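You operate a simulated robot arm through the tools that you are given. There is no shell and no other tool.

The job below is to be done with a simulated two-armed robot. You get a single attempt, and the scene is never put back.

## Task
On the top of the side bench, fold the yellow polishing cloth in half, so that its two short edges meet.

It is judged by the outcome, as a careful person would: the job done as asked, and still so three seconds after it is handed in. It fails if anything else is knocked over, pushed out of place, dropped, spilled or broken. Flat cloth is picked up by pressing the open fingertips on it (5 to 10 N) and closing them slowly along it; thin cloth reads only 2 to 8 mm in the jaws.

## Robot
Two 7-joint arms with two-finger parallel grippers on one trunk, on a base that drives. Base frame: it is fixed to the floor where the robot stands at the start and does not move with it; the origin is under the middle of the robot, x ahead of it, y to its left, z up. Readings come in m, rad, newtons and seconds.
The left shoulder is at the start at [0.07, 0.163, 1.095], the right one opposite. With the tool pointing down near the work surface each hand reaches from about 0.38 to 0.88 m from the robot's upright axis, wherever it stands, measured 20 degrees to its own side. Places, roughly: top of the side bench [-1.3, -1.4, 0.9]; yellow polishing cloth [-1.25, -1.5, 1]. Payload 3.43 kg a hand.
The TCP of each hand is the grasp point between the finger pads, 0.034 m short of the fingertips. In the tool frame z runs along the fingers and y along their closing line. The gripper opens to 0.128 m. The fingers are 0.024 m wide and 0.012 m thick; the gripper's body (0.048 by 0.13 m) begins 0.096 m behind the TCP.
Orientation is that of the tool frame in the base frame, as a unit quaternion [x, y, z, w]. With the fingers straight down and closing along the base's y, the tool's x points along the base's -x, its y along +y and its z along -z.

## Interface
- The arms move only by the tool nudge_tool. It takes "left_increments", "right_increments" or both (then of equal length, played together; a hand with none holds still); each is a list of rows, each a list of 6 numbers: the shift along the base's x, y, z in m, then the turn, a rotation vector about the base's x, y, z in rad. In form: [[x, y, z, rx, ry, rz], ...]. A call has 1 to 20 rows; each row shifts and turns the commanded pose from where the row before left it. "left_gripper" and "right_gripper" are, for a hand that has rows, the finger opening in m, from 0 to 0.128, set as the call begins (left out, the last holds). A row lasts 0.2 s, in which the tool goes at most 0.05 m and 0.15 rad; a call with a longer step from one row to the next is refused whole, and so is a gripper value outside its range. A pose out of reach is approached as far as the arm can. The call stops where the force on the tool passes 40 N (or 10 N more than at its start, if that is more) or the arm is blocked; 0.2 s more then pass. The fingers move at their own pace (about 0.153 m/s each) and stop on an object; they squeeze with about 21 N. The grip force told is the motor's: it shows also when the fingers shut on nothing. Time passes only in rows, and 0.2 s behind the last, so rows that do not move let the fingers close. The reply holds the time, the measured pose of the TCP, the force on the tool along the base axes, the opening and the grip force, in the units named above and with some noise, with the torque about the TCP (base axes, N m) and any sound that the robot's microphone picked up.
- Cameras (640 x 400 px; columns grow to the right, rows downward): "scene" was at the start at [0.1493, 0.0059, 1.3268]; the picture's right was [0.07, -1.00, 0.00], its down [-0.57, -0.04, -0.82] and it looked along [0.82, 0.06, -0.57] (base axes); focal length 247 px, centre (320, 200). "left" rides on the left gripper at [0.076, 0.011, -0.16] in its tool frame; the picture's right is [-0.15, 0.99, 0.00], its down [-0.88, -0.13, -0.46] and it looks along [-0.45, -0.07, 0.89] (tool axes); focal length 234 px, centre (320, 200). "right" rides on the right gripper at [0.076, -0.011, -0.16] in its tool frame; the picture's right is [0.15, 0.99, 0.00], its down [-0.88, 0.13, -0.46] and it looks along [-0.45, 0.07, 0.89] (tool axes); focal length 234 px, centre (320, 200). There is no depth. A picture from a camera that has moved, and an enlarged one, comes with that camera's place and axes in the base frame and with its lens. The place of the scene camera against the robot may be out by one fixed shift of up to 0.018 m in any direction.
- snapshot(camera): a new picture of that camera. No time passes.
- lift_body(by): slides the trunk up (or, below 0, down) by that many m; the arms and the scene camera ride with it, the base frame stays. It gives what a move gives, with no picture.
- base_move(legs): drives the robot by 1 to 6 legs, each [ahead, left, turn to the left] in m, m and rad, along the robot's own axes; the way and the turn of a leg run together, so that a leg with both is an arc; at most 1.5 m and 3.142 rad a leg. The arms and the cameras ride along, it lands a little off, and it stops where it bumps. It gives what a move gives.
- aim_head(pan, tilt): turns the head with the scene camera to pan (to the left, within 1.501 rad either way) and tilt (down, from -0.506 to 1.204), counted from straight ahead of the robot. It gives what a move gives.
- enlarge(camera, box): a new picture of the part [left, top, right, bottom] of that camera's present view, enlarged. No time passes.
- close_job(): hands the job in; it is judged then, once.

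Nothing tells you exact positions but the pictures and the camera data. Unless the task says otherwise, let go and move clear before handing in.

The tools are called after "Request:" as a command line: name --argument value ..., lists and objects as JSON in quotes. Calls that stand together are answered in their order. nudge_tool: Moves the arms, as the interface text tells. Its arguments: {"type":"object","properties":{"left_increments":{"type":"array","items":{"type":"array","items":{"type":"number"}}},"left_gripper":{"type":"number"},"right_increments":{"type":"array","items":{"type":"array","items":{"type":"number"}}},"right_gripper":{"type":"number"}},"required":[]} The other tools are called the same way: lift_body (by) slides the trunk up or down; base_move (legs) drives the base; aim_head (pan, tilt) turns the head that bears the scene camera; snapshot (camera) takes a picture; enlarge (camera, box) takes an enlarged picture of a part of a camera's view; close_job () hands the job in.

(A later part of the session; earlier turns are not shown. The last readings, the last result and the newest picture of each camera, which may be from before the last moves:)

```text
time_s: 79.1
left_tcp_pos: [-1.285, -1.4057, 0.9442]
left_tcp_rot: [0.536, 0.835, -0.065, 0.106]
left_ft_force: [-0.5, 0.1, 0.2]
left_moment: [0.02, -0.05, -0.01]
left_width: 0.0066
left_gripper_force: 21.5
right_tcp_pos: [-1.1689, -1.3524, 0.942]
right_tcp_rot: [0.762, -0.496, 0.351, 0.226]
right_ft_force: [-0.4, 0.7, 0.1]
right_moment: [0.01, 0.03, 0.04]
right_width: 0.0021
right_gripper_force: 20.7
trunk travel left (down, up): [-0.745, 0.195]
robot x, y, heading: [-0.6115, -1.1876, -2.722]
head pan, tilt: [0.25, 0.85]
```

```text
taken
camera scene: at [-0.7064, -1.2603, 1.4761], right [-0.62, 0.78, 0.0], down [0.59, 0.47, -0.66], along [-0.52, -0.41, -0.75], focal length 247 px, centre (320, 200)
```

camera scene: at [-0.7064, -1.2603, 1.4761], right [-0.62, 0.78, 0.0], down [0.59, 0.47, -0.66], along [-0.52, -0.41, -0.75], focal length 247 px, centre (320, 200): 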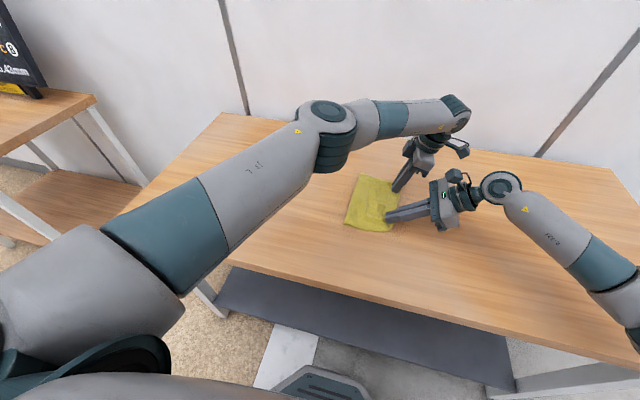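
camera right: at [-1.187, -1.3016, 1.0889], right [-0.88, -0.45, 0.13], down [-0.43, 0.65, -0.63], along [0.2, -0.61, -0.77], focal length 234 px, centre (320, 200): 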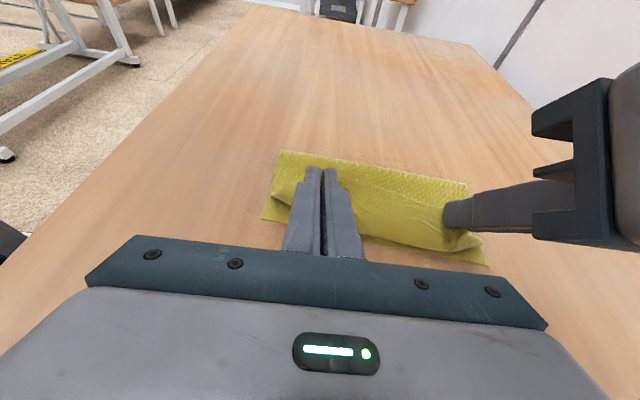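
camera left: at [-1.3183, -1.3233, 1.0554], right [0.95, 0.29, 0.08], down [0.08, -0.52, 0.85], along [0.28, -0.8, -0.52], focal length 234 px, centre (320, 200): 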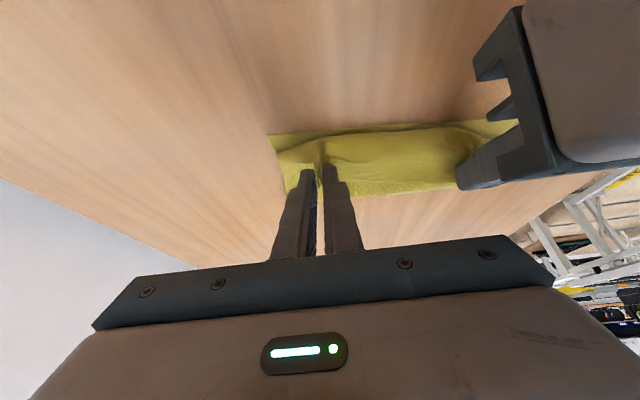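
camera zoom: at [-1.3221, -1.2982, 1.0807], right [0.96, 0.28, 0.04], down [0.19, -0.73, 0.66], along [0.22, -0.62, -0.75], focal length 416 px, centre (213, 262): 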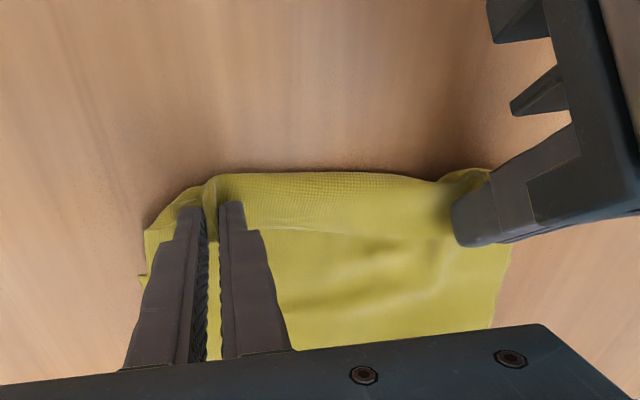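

The edge is just above the bench past the right edge. I'll lower the last few millimetres and open both hands.

Request:
nudge_tool --left_increments '[[0, 0, -0.004, 0, 0, 0], [0, 0, -0.002, 0, 0, 0], [0, 0, 0, 0, 0, 0]]' --right_increments '[[0, 0, -0.003, 0, 0, 0], [0, 0, -0.002, 0, 0, 0], [0, 0, 0, 0, 0, 0]]'

Request:
nudge_tool --left_increments '[[0, 0, 0, 0, 0, 0], [0, 0, 0, 0, 0, 0]]' --left_gripper 0.02 --right_increments '[[0, 0, 0, 0, 0, 0], [0, 0, 0, 0, 0, 0]]' --right_gripper 0.02

Request:
enlarge --camera "right" --box '[200, 100, 520, 290]'

Request:
enlarge --camera "left" --box '[200, 60, 560, 270]'

```text
time_s: 79.9
left_tcp_pos: [-1.2841, -1.4049, 0.9404]
left_tcp_rot: [0.536, 0.835, -0.064, 0.104]
left_ft_force: [0.0, -0.1, -0.1]
left_moment: [-0.01, 0.0, -0.01]
left_width: 0.0066
left_gripper_force: 20.9
right_tcp_pos: [-1.1685, -1.3521, 0.9377]
right_tcp_rot: [0.762, -0.495, 0.351, 0.226]
right_ft_force: [-0.3, 0.0, 0.0]
right_moment: [-0.02, -0.01, -0.04]
right_width: 0.002
right_gripper_force: 20.7
trunk travel left (down, up): [-0.745, 0.195]
robot x, y, heading: [-0.6091, -1.19, -2.719]
head pan, tilt: [0.25, 0.85]
```

```text
time_s: 80.5
left_tcp_pos: [-1.2843, -1.405, 0.9395]
left_tcp_rot: [0.536, 0.835, -0.064, 0.105]
left_ft_force: [0.0, 0.8, 0.9]
left_moment: [0.01, -0.02, 0.0]
left_width: 0.0201
left_gripper_force: 0.1
right_tcp_pos: [-1.1688, -1.3526, 0.9391]
right_tcp_rot: [0.761, -0.496, 0.352, 0.227]
right_ft_force: [-0.2, 0.9, 0.2]
right_moment: [-0.05, 0.0, -0.03]
right_width: 0.0199
right_gripper_force: 0.1
trunk travel left (down, up): [-0.745, 0.195]
robot x, y, heading: [-0.6112, -1.1879, -2.715]
head pan, tilt: [0.25, 0.85]
```

```text
2.00 times, centred on (360, 195) of right
camera zoom: at [-1.1896, -1.2812, 1.0991], right [-0.87, -0.49, 0.11], down [-0.49, 0.79, -0.37], along [0.1, -0.38, -0.92], focal length 468 px, centre (240, 210)
```

zoom: 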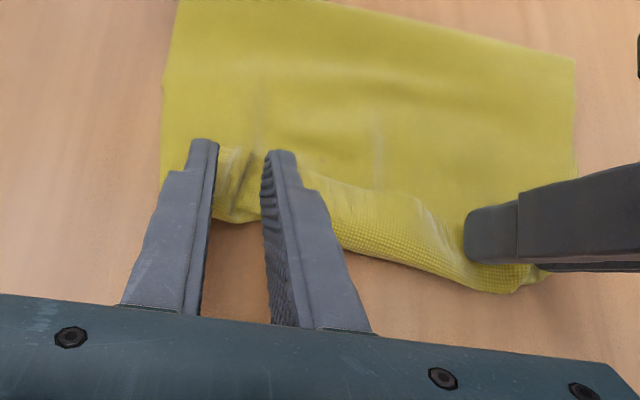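

```text
1.78 times, centred on (380, 165) of left
camera zoom: at [-1.3219, -1.2973, 1.0753], right [0.96, 0.28, 0.04], down [0.19, -0.73, 0.66], along [0.22, -0.62, -0.75], focal length 416 px, centre (213, 262)
```

zoom: 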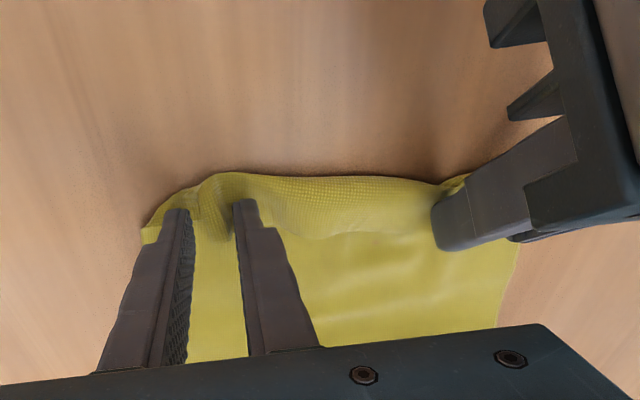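

Released. I'll withdraw both hands along their own axes and look at how the cloth lies.

Request:
nudge_tool --left_increments '[[-0.001, 0.0025, 0.01, 0, 0, 0], [-0.002, 0.005, 0.02, 0, 0, 0], [-0.003, 0.007, 0.03, 0, 0, 0], [-0.003, 0.007, 0.03, 0, 0, 0], [-0.003, 0.007, 0.03, 0, 0, 0]]' --left_gripper 0.03 --right_increments '[[-0.003, 0.007, 0.0065, 0, 0, 0], [-0.006, 0.014, 0.013, 0, 0, 0], [-0.009, 0.021, 0.0195, 0, 0, 0], [-0.009, 0.021, 0.0195, 0, 0, 0], [-0.009, 0.021, 0.0195, 0, 0, 0]]' --right_gripper 0.03

Request:
snapshot --camera "right"

Request:
snapshot --camera "left"

Request:
enlarge --camera "scene" --box '[300, 110, 460, 250]'

```text
time_s: 81.7
left_tcp_pos: [-1.2977, -1.3727, 1.0588]
left_tcp_rot: [0.537, 0.835, -0.065, 0.105]
left_ft_force: [0.1, 0.0, 1.2]
left_moment: [0.0, 0.01, 0.0]
left_width: 0.0298
left_gripper_force: 0.0
right_tcp_pos: [-1.2031, -1.2658, 1.0161]
right_tcp_rot: [0.761, -0.495, 0.352, 0.228]
right_ft_force: [-0.2, 0.4, 1.4]
right_moment: [0.01, 0.03, 0.01]
right_width: 0.0299
right_gripper_force: 0.0
trunk travel left (down, up): [-0.745, 0.195]
robot x, y, heading: [-0.6075, -1.1914, -2.717]
head pan, tilt: [0.25, 0.85]
```

```text
taken
camera right: at [-1.224, -1.1946, 1.1773], right [-0.87, -0.49, 0.11], down [-0.49, 0.79, -0.37], along [0.1, -0.38, -0.92], focal length 234 px, centre (320, 200)
```

right: 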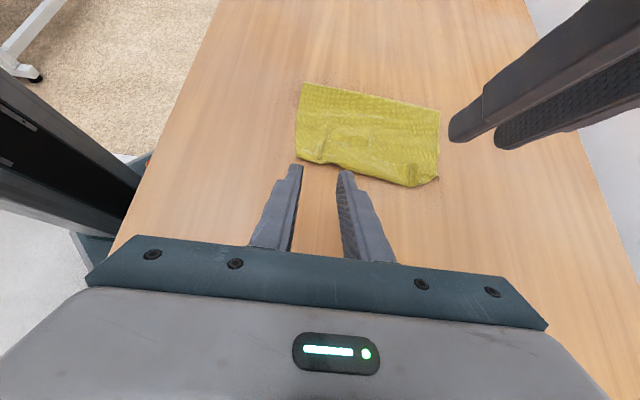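

```text
taken
camera left: at [-1.3335, -1.2658, 1.195], right [0.96, 0.28, 0.04], down [0.19, -0.73, 0.66], along [0.22, -0.62, -0.75], focal length 234 px, centre (320, 200)
```

left: 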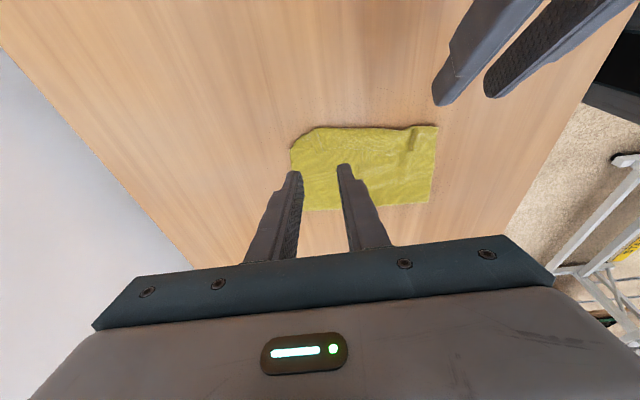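

```text
2.86 times, centred on (380, 180) of scene
camera zoom: at [-0.7057, -1.2579, 1.4762], right [-0.62, 0.78, 0.0], down [0.59, 0.47, -0.66], along [-0.52, -0.41, -0.75], focal length 707 px, centre (149, 257)
```

zoom: 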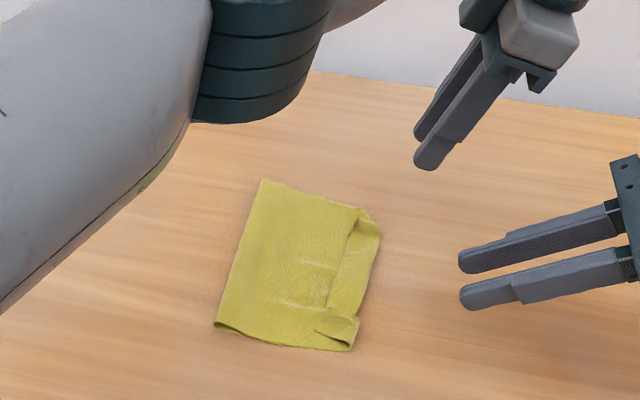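

Request:
enlarge --camera "right" --box '[280, 70, 460, 200]'

Request:
enlarge --camera "scene" --box '[345, 165, 415, 240]'

Request:
enlarge --camera "left" --box '[270, 110, 450, 220]'

```text
3.08 times, centred on (370, 135) of right
camera zoom: at [-1.224, -1.1946, 1.1773], right [-0.87, -0.49, 0.11], down [-0.49, 0.79, -0.37], along [0.1, -0.38, -0.92], focal length 720 px, centre (166, 400)
```

zoom: 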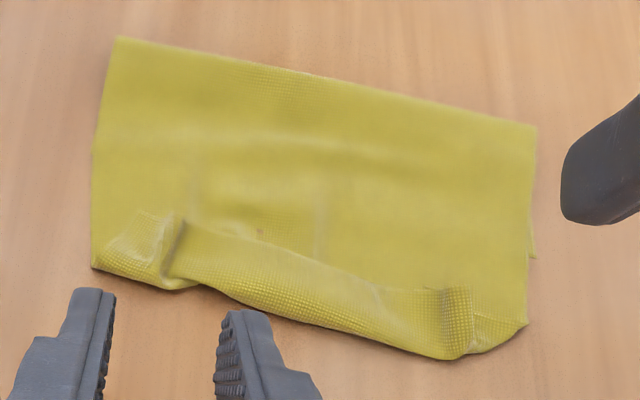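

```text
5.33 times, centred on (380, 202) of scene
camera zoom: at [-0.7057, -1.2579, 1.4762], right [-0.62, 0.78, 0.0], down [0.59, 0.47, -0.66], along [-0.52, -0.41, -0.75], focal length 1320 px, centre (0, 187)
```

zoom: 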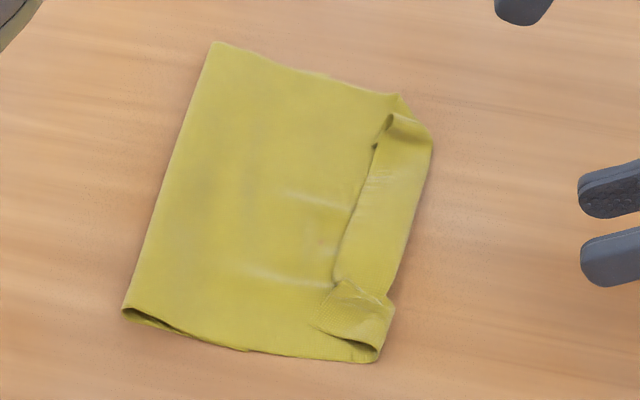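

```text
3.56 times, centred on (360, 165) of left
camera zoom: at [-1.3335, -1.2658, 1.195], right [0.96, 0.28, 0.04], down [0.19, -0.73, 0.66], along [0.22, -0.62, -0.75], focal length 833 px, centre (178, 324)
```

zoom: 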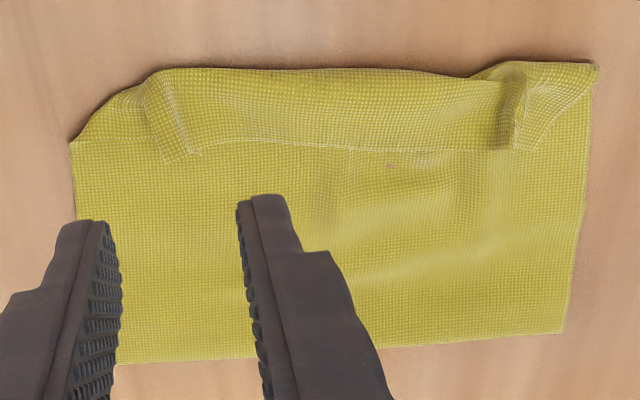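

The cloth now lies flat with the crease about 6.8 cm from the lower right edge, and a strip about 3 cm wide along the moved edge is folded back on itself. I'll close both grippers and use the fingertips to press lightly on that strip and roll it outward to the right.

Request:
nudge_tool --left_increments '[[0.0053, -0.008, -0.021, -0.0595, -0.0262, 0], [0.0053, -0.008, -0.021, -0.0595, -0.0262, 0], [0.0053, -0.008, -0.021, -0.0595, -0.0262, 0], [0.0053, -0.008, -0.021, -0.0595, -0.0262, 0], [0, 0, 0, 0, 0, 0]]' --left_gripper 0.0 --right_increments '[[0.0144, -0.022, -0.0115, 0, 0, 0], [0.0144, -0.022, -0.0115, 0, 0, 0], [0.0144, -0.022, -0.0115, 0, 0, 0], [0.0144, -0.022, -0.0115, 0, 0, 0], [0, 0, 0, 0, 0, 0]]' --right_gripper 0.0

Request:
enlarge --camera "right" --box '[200, 70, 520, 270]'

Request:
enlarge --camera "left" --box '[200, 60, 560, 270]'

Request:
enlarge --camera "scene" --box '[320, 140, 440, 240]'

```text
time_s: 82.9
left_tcp_pos: [-1.2734, -1.4071, 0.9746]
left_tcp_rot: [0.524, 0.814, -0.136, 0.211]
left_ft_force: [0.8, -0.2, 1.1]
left_moment: [0.01, 0.03, 0.01]
left_width: 0.0
left_gripper_force: 20.9
right_tcp_pos: [-1.1462, -1.356, 0.9704]
right_tcp_rot: [0.761, -0.496, 0.351, 0.227]
right_ft_force: [0.1, 0.0, 0.6]
right_moment: [-0.02, 0.06, 0.04]
right_width: 0.0002
right_gripper_force: 21.2
trunk travel left (down, up): [-0.745, 0.195]
robot x, y, heading: [-0.6137, -1.1927, -2.717]
head pan, tilt: [0.25, 0.85]
```

```text
2.00 times, centred on (360, 170) of right
camera zoom: at [-1.1661, -1.2851, 1.1316], right [-0.87, -0.49, 0.11], down [-0.49, 0.79, -0.37], along [0.1, -0.38, -0.92], focal length 468 px, centre (240, 260)
```

zoom: 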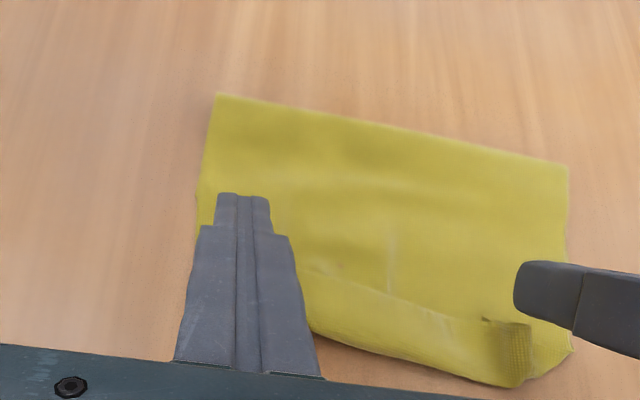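

```text
1.78 times, centred on (380, 165) of left
camera zoom: at [-1.3222, -1.2715, 1.0769], right [0.95, 0.29, 0.07], down [0.11, -0.55, 0.83], along [0.28, -0.78, -0.56], focal length 416 px, centre (213, 262)
```

zoom: 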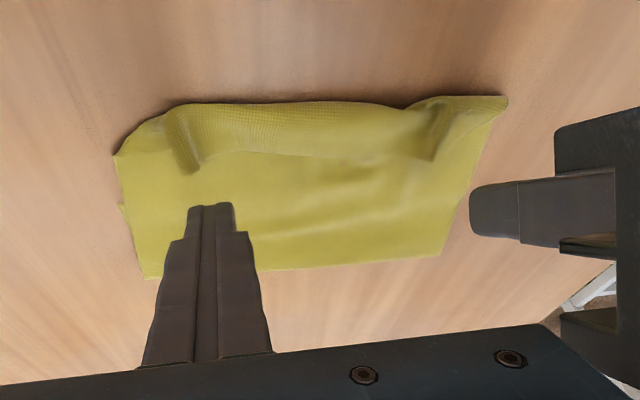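

```text
4.00 times, centred on (380, 190) of scene
camera zoom: at [-0.706, -1.2591, 1.4762], right [-0.62, 0.78, 0.0], down [0.59, 0.47, -0.66], along [-0.52, -0.41, -0.75], focal length 990 px, centre (80, 240)
```

zoom: 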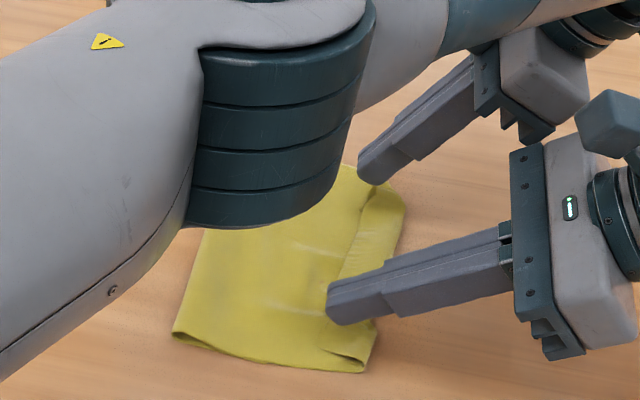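

The fingertips are above the folded-back strip. I'll lower both to just above it.

Request:
nudge_tool --left_increments '[[-0.0006, 0.0014, -0.012, 0, 0, 0], [-0.0006, 0.0014, -0.01, 0, 0, 0], [0, 0, -0.005, 0, 0, 0], [0, 0, 0, 0, 0, 0]]' --right_increments '[[-0.0006, 0.0014, -0.012, 0, 0, 0], [-0.0006, 0.0014, -0.01, 0, 0, 0], [0, 0, -0.005, 0, 0, 0], [0, 0, 0, 0, 0, 0]]'

Request:
enlarge --camera "right" --box '[200, 70, 520, 270]'

Request:
enlarge --camera "left" --box '[200, 60, 560, 270]'

```text
time_s: 83.9
left_tcp_pos: [-1.2702, -1.4105, 0.949]
left_tcp_rot: [0.523, 0.815, -0.136, 0.211]
left_ft_force: [0.4, 0.2, -0.1]
left_moment: [0.02, 0.02, 0.0]
left_width: 0.0
left_gripper_force: 21.0
left hand out of reach, approached as far as the arm can: row 1
right_tcp_pos: [-1.1478, -1.3542, 0.9427]
right_tcp_rot: [0.761, -0.496, 0.351, 0.227]
right_ft_force: [0.1, 1.1, 0.3]
right_moment: [-0.03, -0.01, 0.02]
right_width: 0.0001
right_gripper_force: 21.2
trunk travel left (down, up): [-0.745, 0.195]
robot x, y, heading: [-0.6092, -1.1876, -2.719]
head pan, tilt: [0.25, 0.85]
```

```text
2.00 times, centred on (360, 170) of right
camera zoom: at [-1.1682, -1.2831, 1.1044], right [-0.87, -0.49, 0.11], down [-0.49, 0.79, -0.37], along [0.1, -0.37, -0.92], focal length 468 px, centre (240, 260)
```

zoom: 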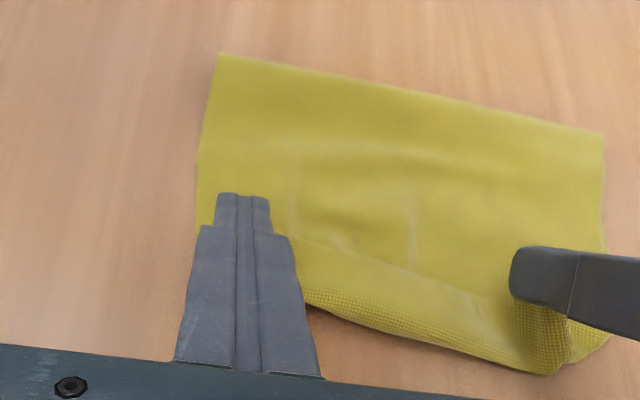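

```text
1.78 times, centred on (380, 165) of left
camera zoom: at [-1.3199, -1.2736, 1.0511], right [0.95, 0.3, 0.07], down [0.11, -0.55, 0.83], along [0.28, -0.78, -0.56], focal length 416 px, centre (213, 262)
```

zoom: 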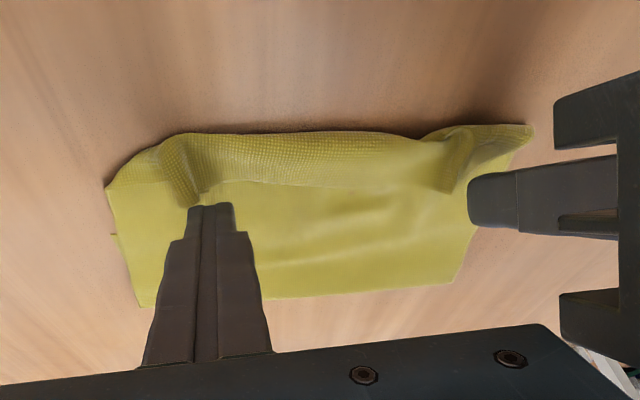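

The left hand is near its reach limit with that lean, so I'll straighten it somewhat and shift both fingertips a few millimetres further onto the strip.

Request:
nudge_tool --left_increments '[[-0.0008, 0.0018, 0.004, 0.0915, 0.0403, 0], [-0.0008, 0.0018, 0.0, 0.0915, 0.0403, 0], [0, 0, 0.0, 0.0915, 0.0403, 0], [0, 0, 0, 0, 0, 0]]' --right_increments '[[-0.001, 0.0023, 0, 0, 0, 0], [-0.001, 0.0023, 0, 0, 0, 0], [0, 0, 0, 0, 0, 0], [0, 0, 0, 0, 0, 0]]'

Request:
enlarge --camera "left" --box '[200, 60, 560, 270]'

Request:
enlarge --camera "right" --box '[220, 120, 420, 250]'

```text
time_s: 84.9
left_tcp_pos: [-1.275, -1.4055, 0.9525]
left_tcp_rot: [0.537, 0.837, -0.052, 0.089]
left_ft_force: [-1.3, 0.0, 0.5]
left_moment: [-0.02, 0.0, 0.01]
left_width: 0.0
left_gripper_force: 21.2
right_tcp_pos: [-1.1512, -1.3497, 0.9435]
right_tcp_rot: [0.761, -0.496, 0.352, 0.226]
right_ft_force: [0.0, 0.0, -0.2]
right_moment: [-0.01, -0.05, 0.0]
right_width: 0.0
right_gripper_force: 21.2
trunk travel left (down, up): [-0.745, 0.195]
robot x, y, heading: [-0.6086, -1.1845, -2.718]
head pan, tilt: [0.25, 0.85]
```

```text
1.78 times, centred on (380, 165) of left
camera zoom: at [-1.3096, -1.3023, 1.093], right [0.96, 0.28, 0.04], down [0.2, -0.75, 0.63], along [0.2, -0.59, -0.78], focal length 416 px, centre (213, 262)
```

zoom: 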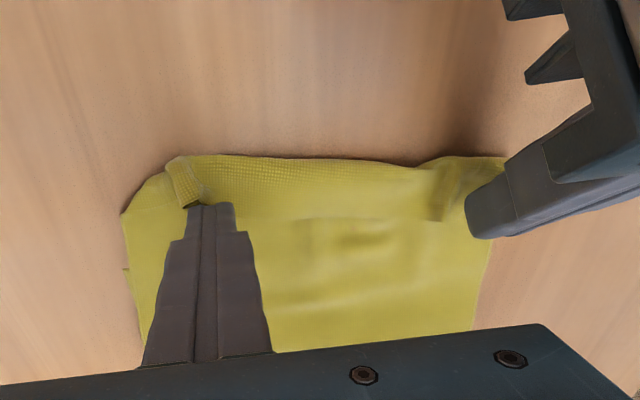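

```text
3.08 times, centred on (320, 185) of right
camera zoom: at [-1.1713, -1.2777, 1.1045], right [-0.87, -0.49, 0.11], down [-0.49, 0.79, -0.37], along [0.1, -0.38, -0.92], focal length 720 px, centre (320, 246)
```

zoom: 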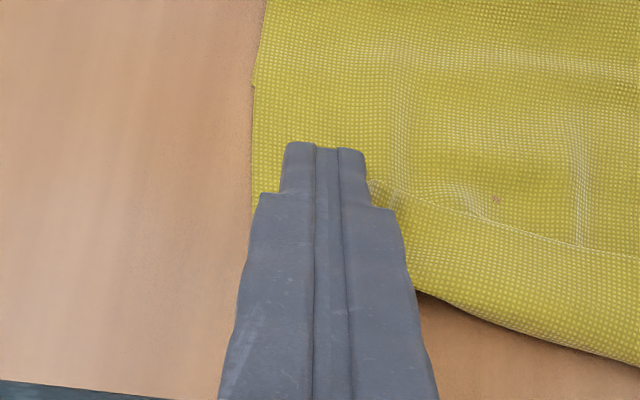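

Both tips line up with the strip's inner border. I'll lower them to light contact.

Request:
nudge_tool --left_increments '[[0, 0, -0.005, 0, 0, 0], [0, 0, -0.003, 0, 0, 0], [0, 0, -0.001, 0, 0, 0], [0, 0, 0, 0, 0, 0]]' --right_increments '[[0, 0, -0.003, 0, 0, 0], [0, 0, -0.002, 0, 0, 0], [0, 0, -0.001, 0, 0, 0], [0, 0, 0, 0, 0, 0]]'

```text
time_s: 85.9
left_tcp_pos: [-1.2756, -1.406, 0.9437]
left_tcp_rot: [0.538, 0.837, -0.053, 0.088]
left_ft_force: [-0.4, -0.2, -0.2]
left_moment: [-0.03, 0.01, 0.0]
left_width: 0.0
left_gripper_force: 21.1
right_tcp_pos: [-1.151, -1.3473, 0.9365]
right_tcp_rot: [0.761, -0.496, 0.351, 0.227]
right_ft_force: [0.2, 0.6, -0.5]
right_moment: [0.02, 0.0, -0.01]
right_width: 0.0
right_gripper_force: 21.2
trunk travel left (down, up): [-0.745, 0.195]
robot x, y, heading: [-0.6082, -1.1885, -2.723]
head pan, tilt: [0.25, 0.85]
```

Request:
nudge_tool --left_increments '[[0, 0, -0.002, 0, 0, 0], [0, 0, -0.001, 0, 0, 0], [0, 0, 0, 0, 0, 0]]' --right_increments '[[0, 0, -0.002, 0, 0, 0], [0, 0, 0, 0, 0, 0], [0, 0, 0, 0, 0, 0]]'

Request:
nudge_tool --left_increments '[[0, 0, -0.001, 0, 0, 0], [0, 0, 0, 0, 0, 0]]' --right_increments '[[0, 0, -0.001, 0, 0, 0], [0, 0, 0, 0, 0, 0]]'

```text
time_s: 86.7
left_tcp_pos: [-1.275, -1.4045, 0.9419]
left_tcp_rot: [0.538, 0.837, -0.053, 0.088]
left_ft_force: [-0.1, -0.3, -0.3]
left_moment: [-0.01, 0.0, 0.01]
left_width: 0.0002
left_gripper_force: 20.6
right_tcp_pos: [-1.1512, -1.3499, 0.9353]
right_tcp_rot: [0.761, -0.496, 0.351, 0.227]
right_ft_force: [0.9, -0.1, 0.2]
right_moment: [-0.02, 0.01, 0.0]
right_width: 0.0001
right_gripper_force: 21.3
trunk travel left (down, up): [-0.745, 0.195]
robot x, y, heading: [-0.6105, -1.1886, -2.719]
head pan, tilt: [0.25, 0.85]
```

```text
time_s: 87.3
left_tcp_pos: [-1.2747, -1.4055, 0.9397]
left_tcp_rot: [0.538, 0.837, -0.053, 0.089]
left_ft_force: [-0.6, 0.9, 0.0]
left_moment: [0.01, 0.0, 0.03]
left_width: 0.0
left_gripper_force: 21.2
right_tcp_pos: [-1.1526, -1.3485, 0.9339]
right_tcp_rot: [0.761, -0.496, 0.351, 0.227]
right_ft_force: [-0.7, 0.5, -0.7]
right_moment: [0.02, 0.02, 0.04]
right_width: 0.0001
right_gripper_force: 20.8
trunk travel left (down, up): [-0.745, 0.195]
robot x, y, heading: [-0.6095, -1.1902, -2.72]
head pan, tilt: [0.25, 0.85]
```

Request:
nudge_tool --left_increments '[[0, 0, -0.0015, 0, 0, 0], [0, 0, 0, 0, 0, 0]]' --right_increments '[[0, 0, -0.001, 0, 0, 0], [0, 0, 0, 0, 0, 0]]'

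Request:
nudge_tool --left_increments '[[0, 0, -0.001, 0, 0, 0], [0, 0, 0, 0, 0, 0]]' --right_increments '[[0, 0, -0.001, 0, 0, 0], [0, 0, 0, 0, 0, 0]]'

```text
time_s: 87.9
left_tcp_pos: [-1.2766, -1.4058, 0.9376]
left_tcp_rot: [0.538, 0.837, -0.054, 0.09]
left_ft_force: [-0.5, -0.4, 0.2]
left_moment: [0.0, 0.02, 0.02]
left_width: 0.0
left_gripper_force: 21.6
right_tcp_pos: [-1.1509, -1.3494, 0.9333]
right_tcp_rot: [0.762, -0.496, 0.35, 0.227]
right_ft_force: [0.3, -0.3, 0.3]
right_moment: [-0.02, -0.01, -0.03]
right_width: 0.0
right_gripper_force: 21.0
trunk travel left (down, up): [-0.745, 0.195]
robot x, y, heading: [-0.6089, -1.1888, -2.715]
head pan, tilt: [0.25, 0.85]
```

```text
time_s: 88.5
left_tcp_pos: [-1.2752, -1.4048, 0.9381]
left_tcp_rot: [0.538, 0.837, -0.054, 0.089]
left_ft_force: [0.6, -0.1, 2.8]
left_moment: [0.03, 0.03, -0.01]
left_width: 0.0
left_gripper_force: 21.2
right_tcp_pos: [-1.1513, -1.3485, 0.9331]
right_tcp_rot: [0.761, -0.496, 0.351, 0.226]
right_ft_force: [0.5, 0.5, 2.7]
right_moment: [-0.09, -0.05, 0.01]
right_width: 0.0001
right_gripper_force: 20.9
trunk travel left (down, up): [-0.745, 0.195]
robot x, y, heading: [-0.6101, -1.1896, -2.719]
head pan, tilt: [0.25, 0.85]
```

Both fingertips touch with about 2.7 N. I'll drag slowly to the right by 15 mm and check whether the strip rolls out.

Request:
nudge_tool --left_increments '[[-0.002, 0.0046, 0, 0, 0, 0], [-0.002, 0.0046, 0, 0, 0, 0], [-0.002, 0.0046, 0, 0, 0, 0]]' --right_increments '[[-0.002, 0.0046, 0, 0, 0, 0], [-0.002, 0.0046, 0, 0, 0, 0], [-0.002, 0.0046, 0, 0, 0, 0]]'

Request:
enlarge --camera "left" --box '[200, 60, 560, 270]'

Request:
enlarge --camera "right" --box '[220, 100, 460, 260]'

```text
time_s: 89.3
left_tcp_pos: [-1.2802, -1.3924, 0.9363]
left_tcp_rot: [0.538, 0.837, -0.054, 0.088]
left_ft_force: [-0.3, 0.2, 2.4]
left_moment: [-0.03, -0.04, 0.01]
left_width: 0.0
left_gripper_force: 20.7
right_tcp_pos: [-1.1548, -1.3337, 0.9326]
right_tcp_rot: [0.761, -0.497, 0.35, 0.227]
right_ft_force: [0.4, -1.8, 5.1]
right_moment: [-0.09, -0.05, -0.01]
right_width: 0.0
right_gripper_force: 21.2
trunk travel left (down, up): [-0.745, 0.195]
robot x, y, heading: [-0.6087, -1.1911, -2.72]
head pan, tilt: [0.25, 0.85]
```

```text
1.78 times, centred on (380, 165) of left
camera zoom: at [-1.3149, -1.2899, 1.0782], right [0.96, 0.28, 0.04], down [0.2, -0.75, 0.63], along [0.2, -0.59, -0.78], focal length 416 px, centre (213, 262)
```

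zoom: 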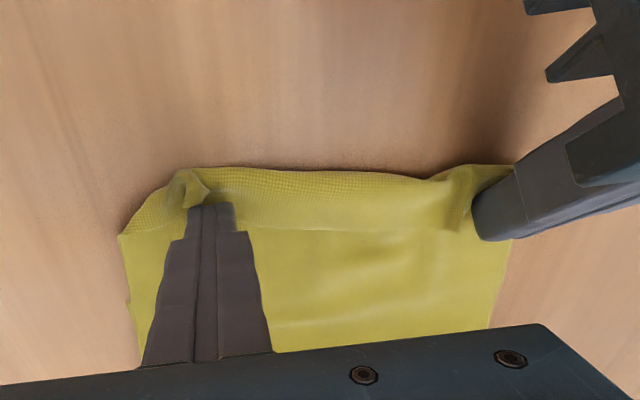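

```text
2.50 times, centred on (340, 180) of right
camera zoom: at [-1.1765, -1.2636, 1.094], right [-0.87, -0.49, 0.11], down [-0.49, 0.79, -0.37], along [0.1, -0.38, -0.92], focal length 585 px, centre (270, 250)
```

zoom: 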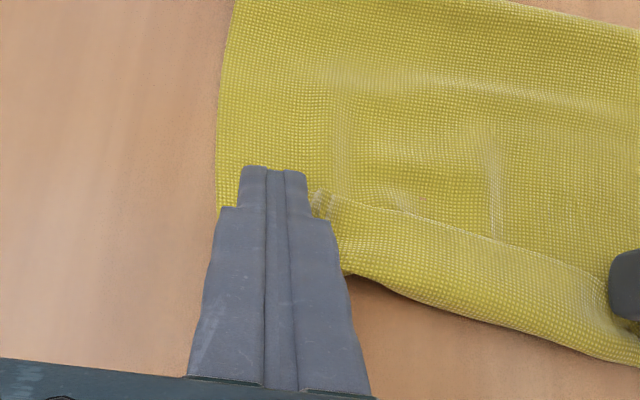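

Request:
nudge_tool --left_increments '[[-0.002, 0.0046, -0.0005, 0, 0, 0], [-0.002, 0.0046, 0, 0, 0, 0], [-0.002, 0.0046, 0, 0, 0, 0]]' --right_increments '[[-0.002, 0.0046, 0, 0, 0, 0], [-0.002, 0.0046, 0, 0, 0, 0], [-0.002, 0.0046, 0, 0, 0, 0]]'

Request:
enlarge --camera "left" --box '[200, 60, 560, 270]'

Request:
enlarge --camera "right" --box '[220, 100, 460, 260]'

Request:
enlarge --camera "scene" --box '[320, 140, 440, 240]'

```text
time_s: 90.1
left_tcp_pos: [-1.286, -1.3785, 0.937]
left_tcp_rot: [0.538, 0.837, -0.053, 0.088]
left_ft_force: [0.7, -1.4, 3.9]
left_moment: [-0.02, -0.01, 0.01]
left_width: 0.0001
left_gripper_force: 21.3
right_tcp_pos: [-1.1616, -1.3227, 0.9324]
right_tcp_rot: [0.762, -0.495, 0.351, 0.226]
right_ft_force: [1.1, -2.1, 7.6]
right_moment: [-0.17, -0.07, 0.02]
right_width: 0.0
right_gripper_force: 20.7
trunk travel left (down, up): [-0.745, 0.195]
robot x, y, heading: [-0.6103, -1.1866, -2.718]
head pan, tilt: [0.25, 0.85]
```

```text
1.78 times, centred on (380, 165) of left
camera zoom: at [-1.3207, -1.2755, 1.078], right [0.96, 0.28, 0.04], down [0.2, -0.75, 0.63], along [0.2, -0.59, -0.78], focal length 416 px, centre (213, 262)
```

zoom: 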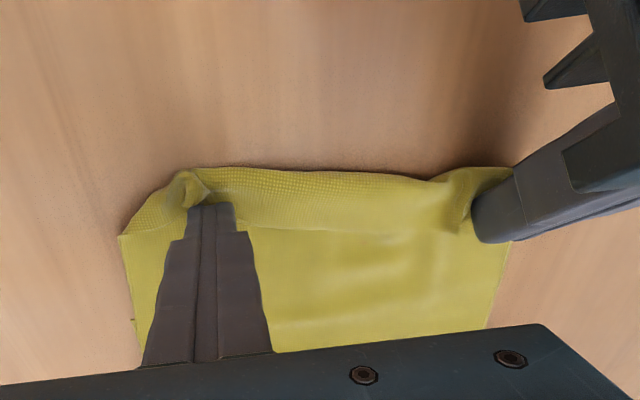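

```text
2.50 times, centred on (340, 180) of right
camera zoom: at [-1.1819, -1.2504, 1.0939], right [-0.87, -0.49, 0.11], down [-0.49, 0.79, -0.37], along [0.1, -0.38, -0.92], focal length 585 px, centre (270, 250)
```

zoom: 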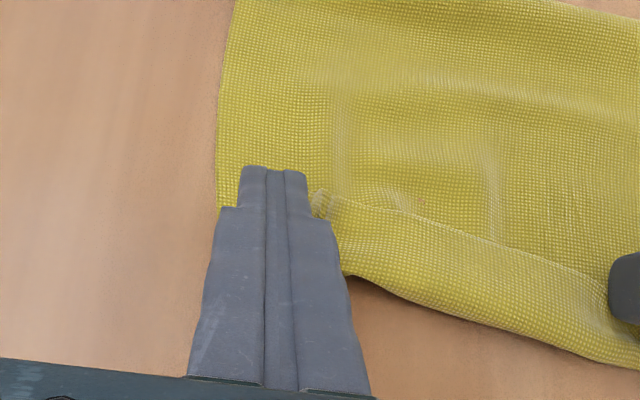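

```text
4.00 times, centred on (380, 190) of scene
camera zoom: at [-0.705, -1.2594, 1.4763], right [-0.62, 0.78, 0.0], down [0.59, 0.47, -0.66], along [-0.52, -0.41, -0.75], focal length 990 px, centre (80, 240)
```

zoom: 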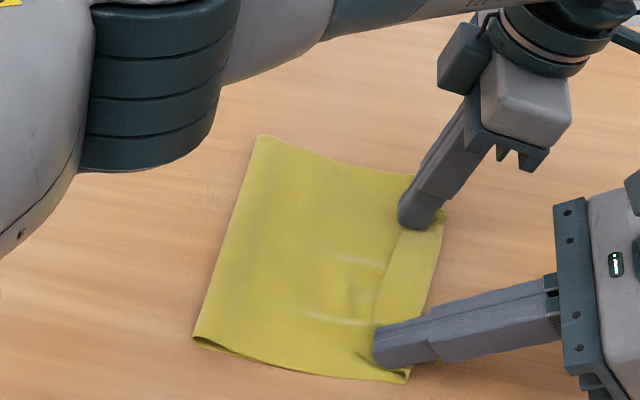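

The whole stack slid along the bench rather than the strip rolling out, so cloth-on-cloth grip is stronger than cloth-on-bench. I'll pin the body of the cloth with the left fingertips and drag only the strip with the right hand.

Request:
nudge_tool --left_increments '[[0, 0, 0.006, 0, 0, 0], [0.004, -0.0092, 0.006, 0, 0, 0], [0.007, -0.016, 0, 0, 0, 0], [0.007, -0.016, 0, 0, 0, 0], [0, 0, -0.006, 0, 0, 0], [0, 0, -0.005, 0, 0, 0], [0, 0, 0, 0, 0, 0]]' --right_increments '[[0, 0, 0.001, 0, 0, 0], [0, 0, 0, 0, 0, 0], [0, 0, 0, 0, 0, 0], [0, 0, 0, 0, 0, 0], [0, 0, 0, 0, 0, 0], [0, 0, 0, 0, 0, 0], [0, 0, 0, 0, 0, 0]]'

Request:
enlarge --camera "right" --box '[220, 80, 500, 260]'

```text
time_s: 91.7
left_tcp_pos: [-1.2707, -1.4203, 0.9371]
left_tcp_rot: [0.538, 0.837, -0.054, 0.088]
left_ft_force: [0.6, 1.2, -0.2]
left_moment: [0.01, -0.01, 0.01]
left_width: 0.0
left_gripper_force: 21.4
right_tcp_pos: [-1.1628, -1.3218, 0.9326]
right_tcp_rot: [0.762, -0.495, 0.352, 0.226]
right_ft_force: [0.9, -1.1, 1.4]
right_moment: [-0.03, -0.02, 0.0]
right_width: 0.0
right_gripper_force: 21.3
trunk travel left (down, up): [-0.745, 0.195]
robot x, y, heading: [-0.6099, -1.1913, -2.716]
head pan, tilt: [0.25, 0.85]
```

```text
2.22 times, centred on (360, 170) of right
camera zoom: at [-1.1833, -1.2509, 1.0942], right [-0.87, -0.49, 0.11], down [-0.49, 0.79, -0.37], along [0.1, -0.37, -0.92], focal length 520 px, centre (231, 267)
```

zoom: 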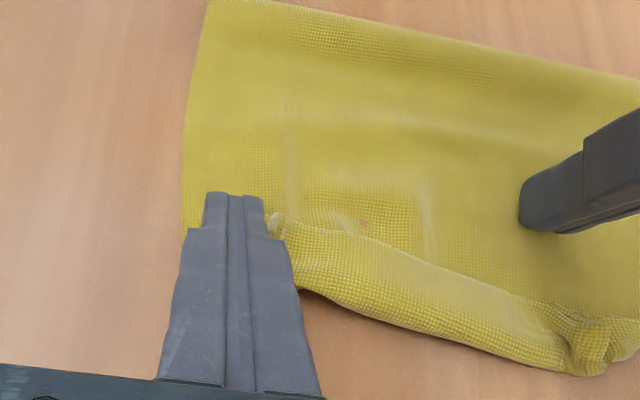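

Request:
nudge_tool --left_increments '[[0, 0, -0.002, 0, 0, 0], [0, 0, -0.0015, 0, 0, 0], [0, 0, 0, 0, 0, 0], [0, 0, 0, 0, 0, 0]]' --right_increments '[[0, 0, -0.0005, 0, 0, 0], [0, 0, 0, 0, 0, 0], [0, 0, 0, 0, 0, 0], [0, 0, 0, 0, 0, 0]]'

```text
time_s: 92.7
left_tcp_pos: [-1.2686, -1.4183, 0.937]
left_tcp_rot: [0.538, 0.837, -0.054, 0.088]
left_ft_force: [-3.2, 0.2, 14.2]
left_moment: [0.05, 0.16, 0.05]
left_width: 0.0
left_gripper_force: 21.0
right_tcp_pos: [-1.1621, -1.3222, 0.9345]
right_tcp_rot: [0.761, -0.496, 0.351, 0.227]
right_ft_force: [0.6, 0.5, 0.1]
right_moment: [0.03, 0.0, 0.03]
right_width: 0.0
right_gripper_force: 21.7
trunk travel left (down, up): [-0.745, 0.195]
robot x, y, heading: [-0.6102, -1.1867, -2.718]
head pan, tilt: [0.25, 0.85]
```

Request:
nudge_tool --right_increments '[[0, 0, -0.0015, 0, 0, 0], [0, 0, 0, 0, 0, 0], [0, 0, 0, 0, 0, 0]]'

```text
time_s: 93.5
left_tcp_pos: [-1.2692, -1.4199, 0.9367]
left_tcp_rot: [0.538, 0.837, -0.055, 0.088]
left_ft_force: [-3.3, -0.2, 18.0]
left_moment: [0.05, 0.18, -0.01]
left_width: 0.0
left_gripper_force: 21.0
right_tcp_pos: [-1.1618, -1.3216, 0.9325]
right_tcp_rot: [0.761, -0.496, 0.35, 0.228]
right_ft_force: [0.3, -1.2, 4.8]
right_moment: [-0.13, 0.03, -0.03]
right_width: 0.0001
right_gripper_force: 21.1
trunk travel left (down, up): [-0.745, 0.195]
robot x, y, heading: [-0.6095, -1.1922, -2.712]
head pan, tilt: [0.25, 0.85]
```

Left pins with 18 N and the right presses at 4.8 N. I'll drag the right fingertip to the right.

Request:
nudge_tool --right_increments '[[-0.002, 0.0046, 0, 0, 0, 0], [-0.002, 0.0046, 0, 0, 0, 0], [-0.002, 0.0046, 0, 0, 0, 0], [-0.002, 0.0046, 0, 0, 0, 0]]'

Request:
enlarge --camera "right" --box '[220, 80, 500, 260]'

Request:
enlarge --camera "scene" --box '[320, 140, 440, 240]'

```text
time_s: 94.5
left_tcp_pos: [-1.2683, -1.4185, 0.936]
left_tcp_rot: [0.537, 0.837, -0.055, 0.088]
left_ft_force: [-4.7, -0.7, 20.3]
left_moment: [0.07, 0.19, 0.05]
left_width: 0.0003
left_gripper_force: 21.3
right_tcp_pos: [-1.169, -1.3027, 0.932]
right_tcp_rot: [0.762, -0.496, 0.349, 0.227]
right_ft_force: [0.3, -1.3, 5.7]
right_moment: [-0.15, -0.05, 0.05]
right_width: 0.0002
right_gripper_force: 20.9
trunk travel left (down, up): [-0.745, 0.195]
robot x, y, heading: [-0.6119, -1.1901, -2.719]
head pan, tilt: [0.25, 0.85]
```

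```text
2.22 times, centred on (360, 170) of right
camera zoom: at [-1.1884, -1.2315, 1.0939], right [-0.87, -0.49, 0.11], down [-0.49, 0.79, -0.37], along [0.09, -0.38, -0.92], focal length 520 px, centre (231, 267)
```

zoom: 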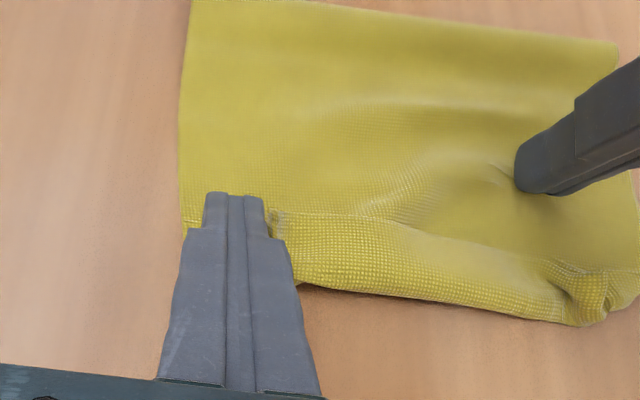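

```text
4.00 times, centred on (380, 190) of scene
camera zoom: at [-0.7039, -1.2591, 1.4764], right [-0.62, 0.78, 0.0], down [0.59, 0.47, -0.66], along [-0.52, -0.41, -0.75], focal length 990 px, centre (80, 240)
```

zoom: 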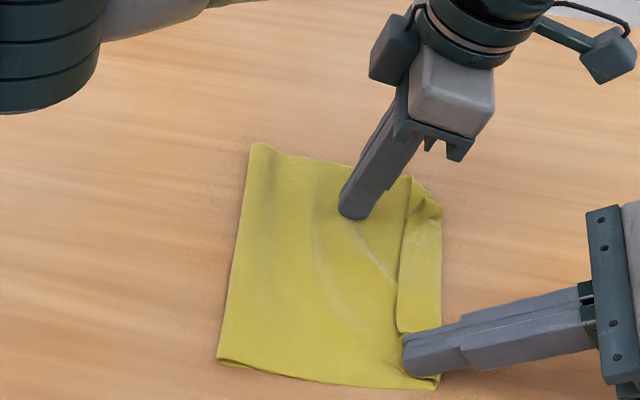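

The strip sticks to the layer beneath, and the whole cloth turned about the pin instead, so I'll stop dragging. I'll raise both hands and take a clear look before trying another way.

Request:
nudge_tool --left_increments '[[0, 0, 0.01, 0, 0, 0], [0, 0, 0.03, 0, 0, 0], [0, 0, 0.04, 0, 0, 0], [0, 0, 0.04, 0, 0, 0]]' --right_increments '[[0, 0, 0.01, 0, 0, 0], [-0.006, 0.014, 0.02, 0, 0, 0], [-0.01, 0.023, 0.03, 0, 0, 0], [-0.01, 0.023, 0.03, 0, 0, 0]]'

Request:
snapshot --camera "right"

Request:
enlarge --camera "right" --box '[270, 60, 470, 190]'

Request:
enlarge --camera "left" --box '[200, 60, 500, 250]'

Request:
enlarge --camera "scene" --box '[340, 150, 450, 240]'

```text
time_s: 95.5
left_tcp_pos: [-1.2703, -1.4185, 1.0561]
left_tcp_rot: [0.538, 0.837, -0.054, 0.089]
left_ft_force: [0.7, 0.9, -0.7]
left_moment: [0.0, 0.02, 0.04]
left_width: 0.0
left_gripper_force: 20.8
right_tcp_pos: [-1.1951, -1.242, 1.0214]
right_tcp_rot: [0.762, -0.496, 0.35, 0.226]
right_ft_force: [0.2, 0.9, 1.0]
right_moment: [0.02, 0.03, -0.05]
right_width: 0.0
right_gripper_force: 20.4
trunk travel left (down, up): [-0.745, 0.195]
robot x, y, heading: [-0.6093, -1.1925, -2.716]
head pan, tilt: [0.25, 0.85]
```

```text
taken
camera right: at [-1.2164, -1.1712, 1.1832], right [-0.87, -0.49, 0.11], down [-0.49, 0.79, -0.37], along [0.1, -0.38, -0.92], focal length 234 px, centre (320, 200)
```

right: 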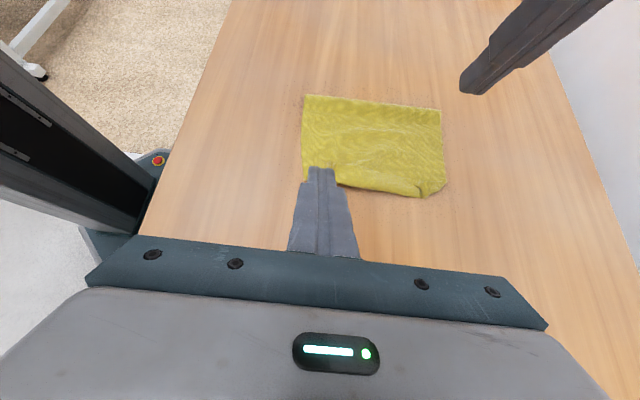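

```text
3.08 times, centred on (370, 125) of right
camera zoom: at [-1.2164, -1.1712, 1.1832], right [-0.87, -0.49, 0.11], down [-0.49, 0.79, -0.37], along [0.1, -0.38, -0.92], focal length 720 px, centre (166, 431)
```

zoom: 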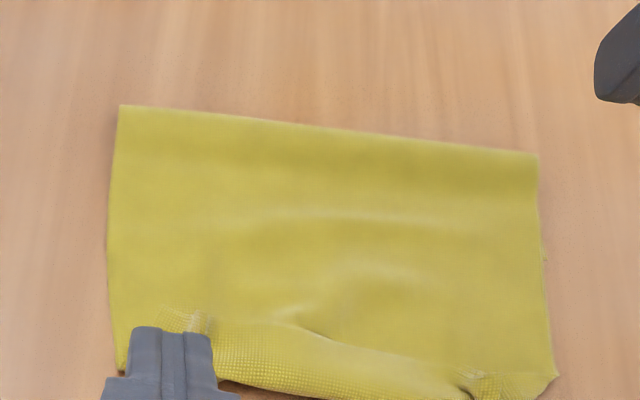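

```text
2.11 times, centred on (350, 155) of left
camera zoom: at [-1.3036, -1.3161, 1.196], right [0.96, 0.28, 0.04], down [0.2, -0.75, 0.63], along [0.2, -0.59, -0.78], focal length 493 px, centre (257, 295)
```

zoom: 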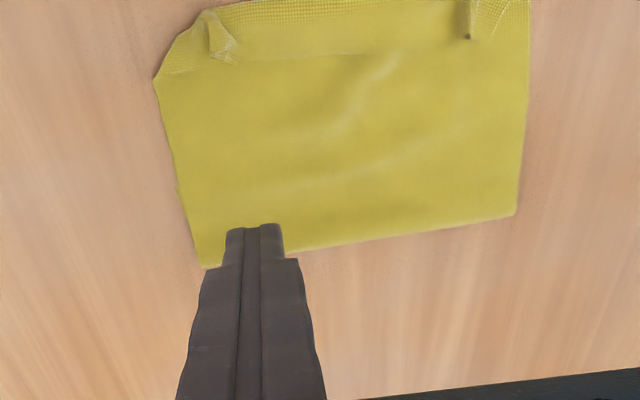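

```text
4.44 times, centred on (395, 195) of scene
camera zoom: at [-0.7052, -1.259, 1.4761], right [-0.62, 0.78, 0.0], down [0.59, 0.47, -0.66], along [-0.52, -0.41, -0.75], focal length 1100 px, centre (-13, 222)
```

zoom: 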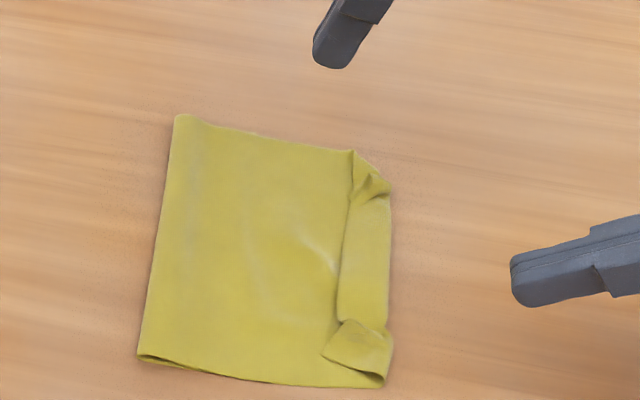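

The cloth lies square on the bench: crease at Y≈0.02, the outer fold at Y≈-0.134, and the strip folded back about 3 cm. I'll grip the strip with the layer under it at both ends, lift it clear and let go in the air, so the strip can spring open and fall flat.

Request:
nudge_tool --left_increments '[[-0.0075, 0.0121, -0.02, 0.0229, 0.0101, 0], [-0.0075, 0.0121, -0.025, 0.0229, 0.0101, 0], [-0.0075, 0.0121, -0.025, 0.0229, 0.0101, 0], [-0.0075, 0.0121, -0.028, 0.0229, 0.0101, 0], [0, 0, 0, 0, 0, 0]]' --left_gripper 0.04 --right_increments '[[0.0025, -0.0131, -0.01, 0.0366, 0.0161, 0], [0.0025, -0.0131, -0.015, 0.0366, 0.0161, 0], [0.0025, -0.0131, -0.02, 0.0366, 0.0161, 0], [0.0025, -0.0131, -0.022, 0.0366, 0.0161, 0], [0, 0, 0, 0, 0, 0]]' --right_gripper 0.04

Request:
enlarge --camera "left" --box '[200, 60, 560, 270]'

Request:
enlarge --camera "right" --box '[200, 80, 520, 270]'

```text
time_s: 96.7
left_tcp_pos: [-1.3005, -1.3734, 0.9583]
left_tcp_rot: [0.541, 0.84, -0.026, 0.047]
left_ft_force: [-0.6, -0.9, -0.1]
left_moment: [0.01, 0.02, -0.01]
left_width: 0.0398
left_gripper_force: 0.0
right_tcp_pos: [-1.1878, -1.2959, 0.9546]
right_tcp_rot: [0.787, -0.513, 0.289, 0.186]
right_ft_force: [0.7, 0.0, -0.3]
right_moment: [-0.02, 0.01, -0.03]
right_width: 0.0399
right_gripper_force: 0.1
trunk travel left (down, up): [-0.745, 0.195]
robot x, y, heading: [-0.6123, -1.1904, -2.719]
head pan, tilt: [0.25, 0.85]
```

```text
1.78 times, centred on (380, 165) of left
camera zoom: at [-1.3281, -1.2836, 1.1084], right [0.96, 0.28, 0.02], down [0.22, -0.81, 0.55], along [0.17, -0.52, -0.84], focal length 416 px, centre (213, 262)
```

zoom: 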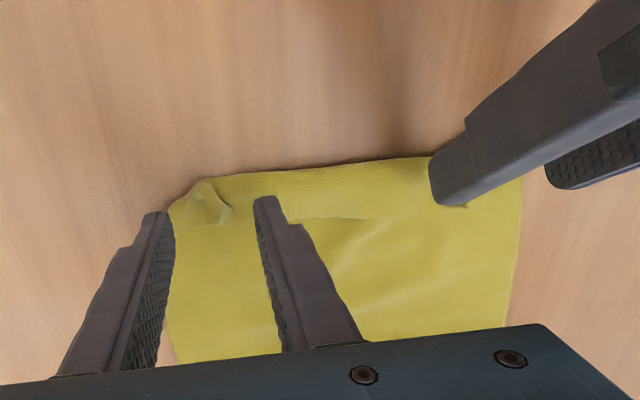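

```text
2.00 times, centred on (360, 175) of right
camera zoom: at [-1.1966, -1.2496, 1.125], right [-0.86, -0.5, 0.09], down [-0.51, 0.83, -0.22], along [0.03, -0.24, -0.97], focal length 468 px, centre (240, 250)
```

zoom: 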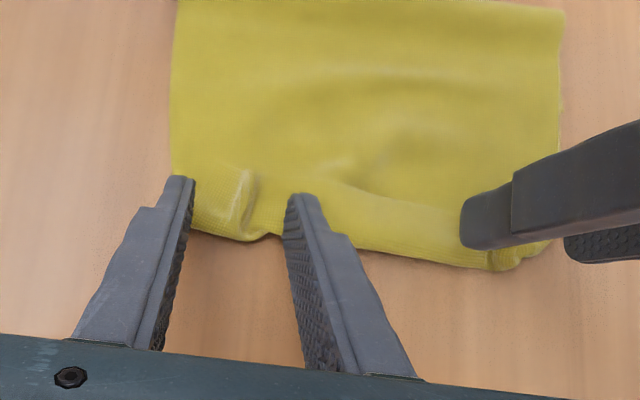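

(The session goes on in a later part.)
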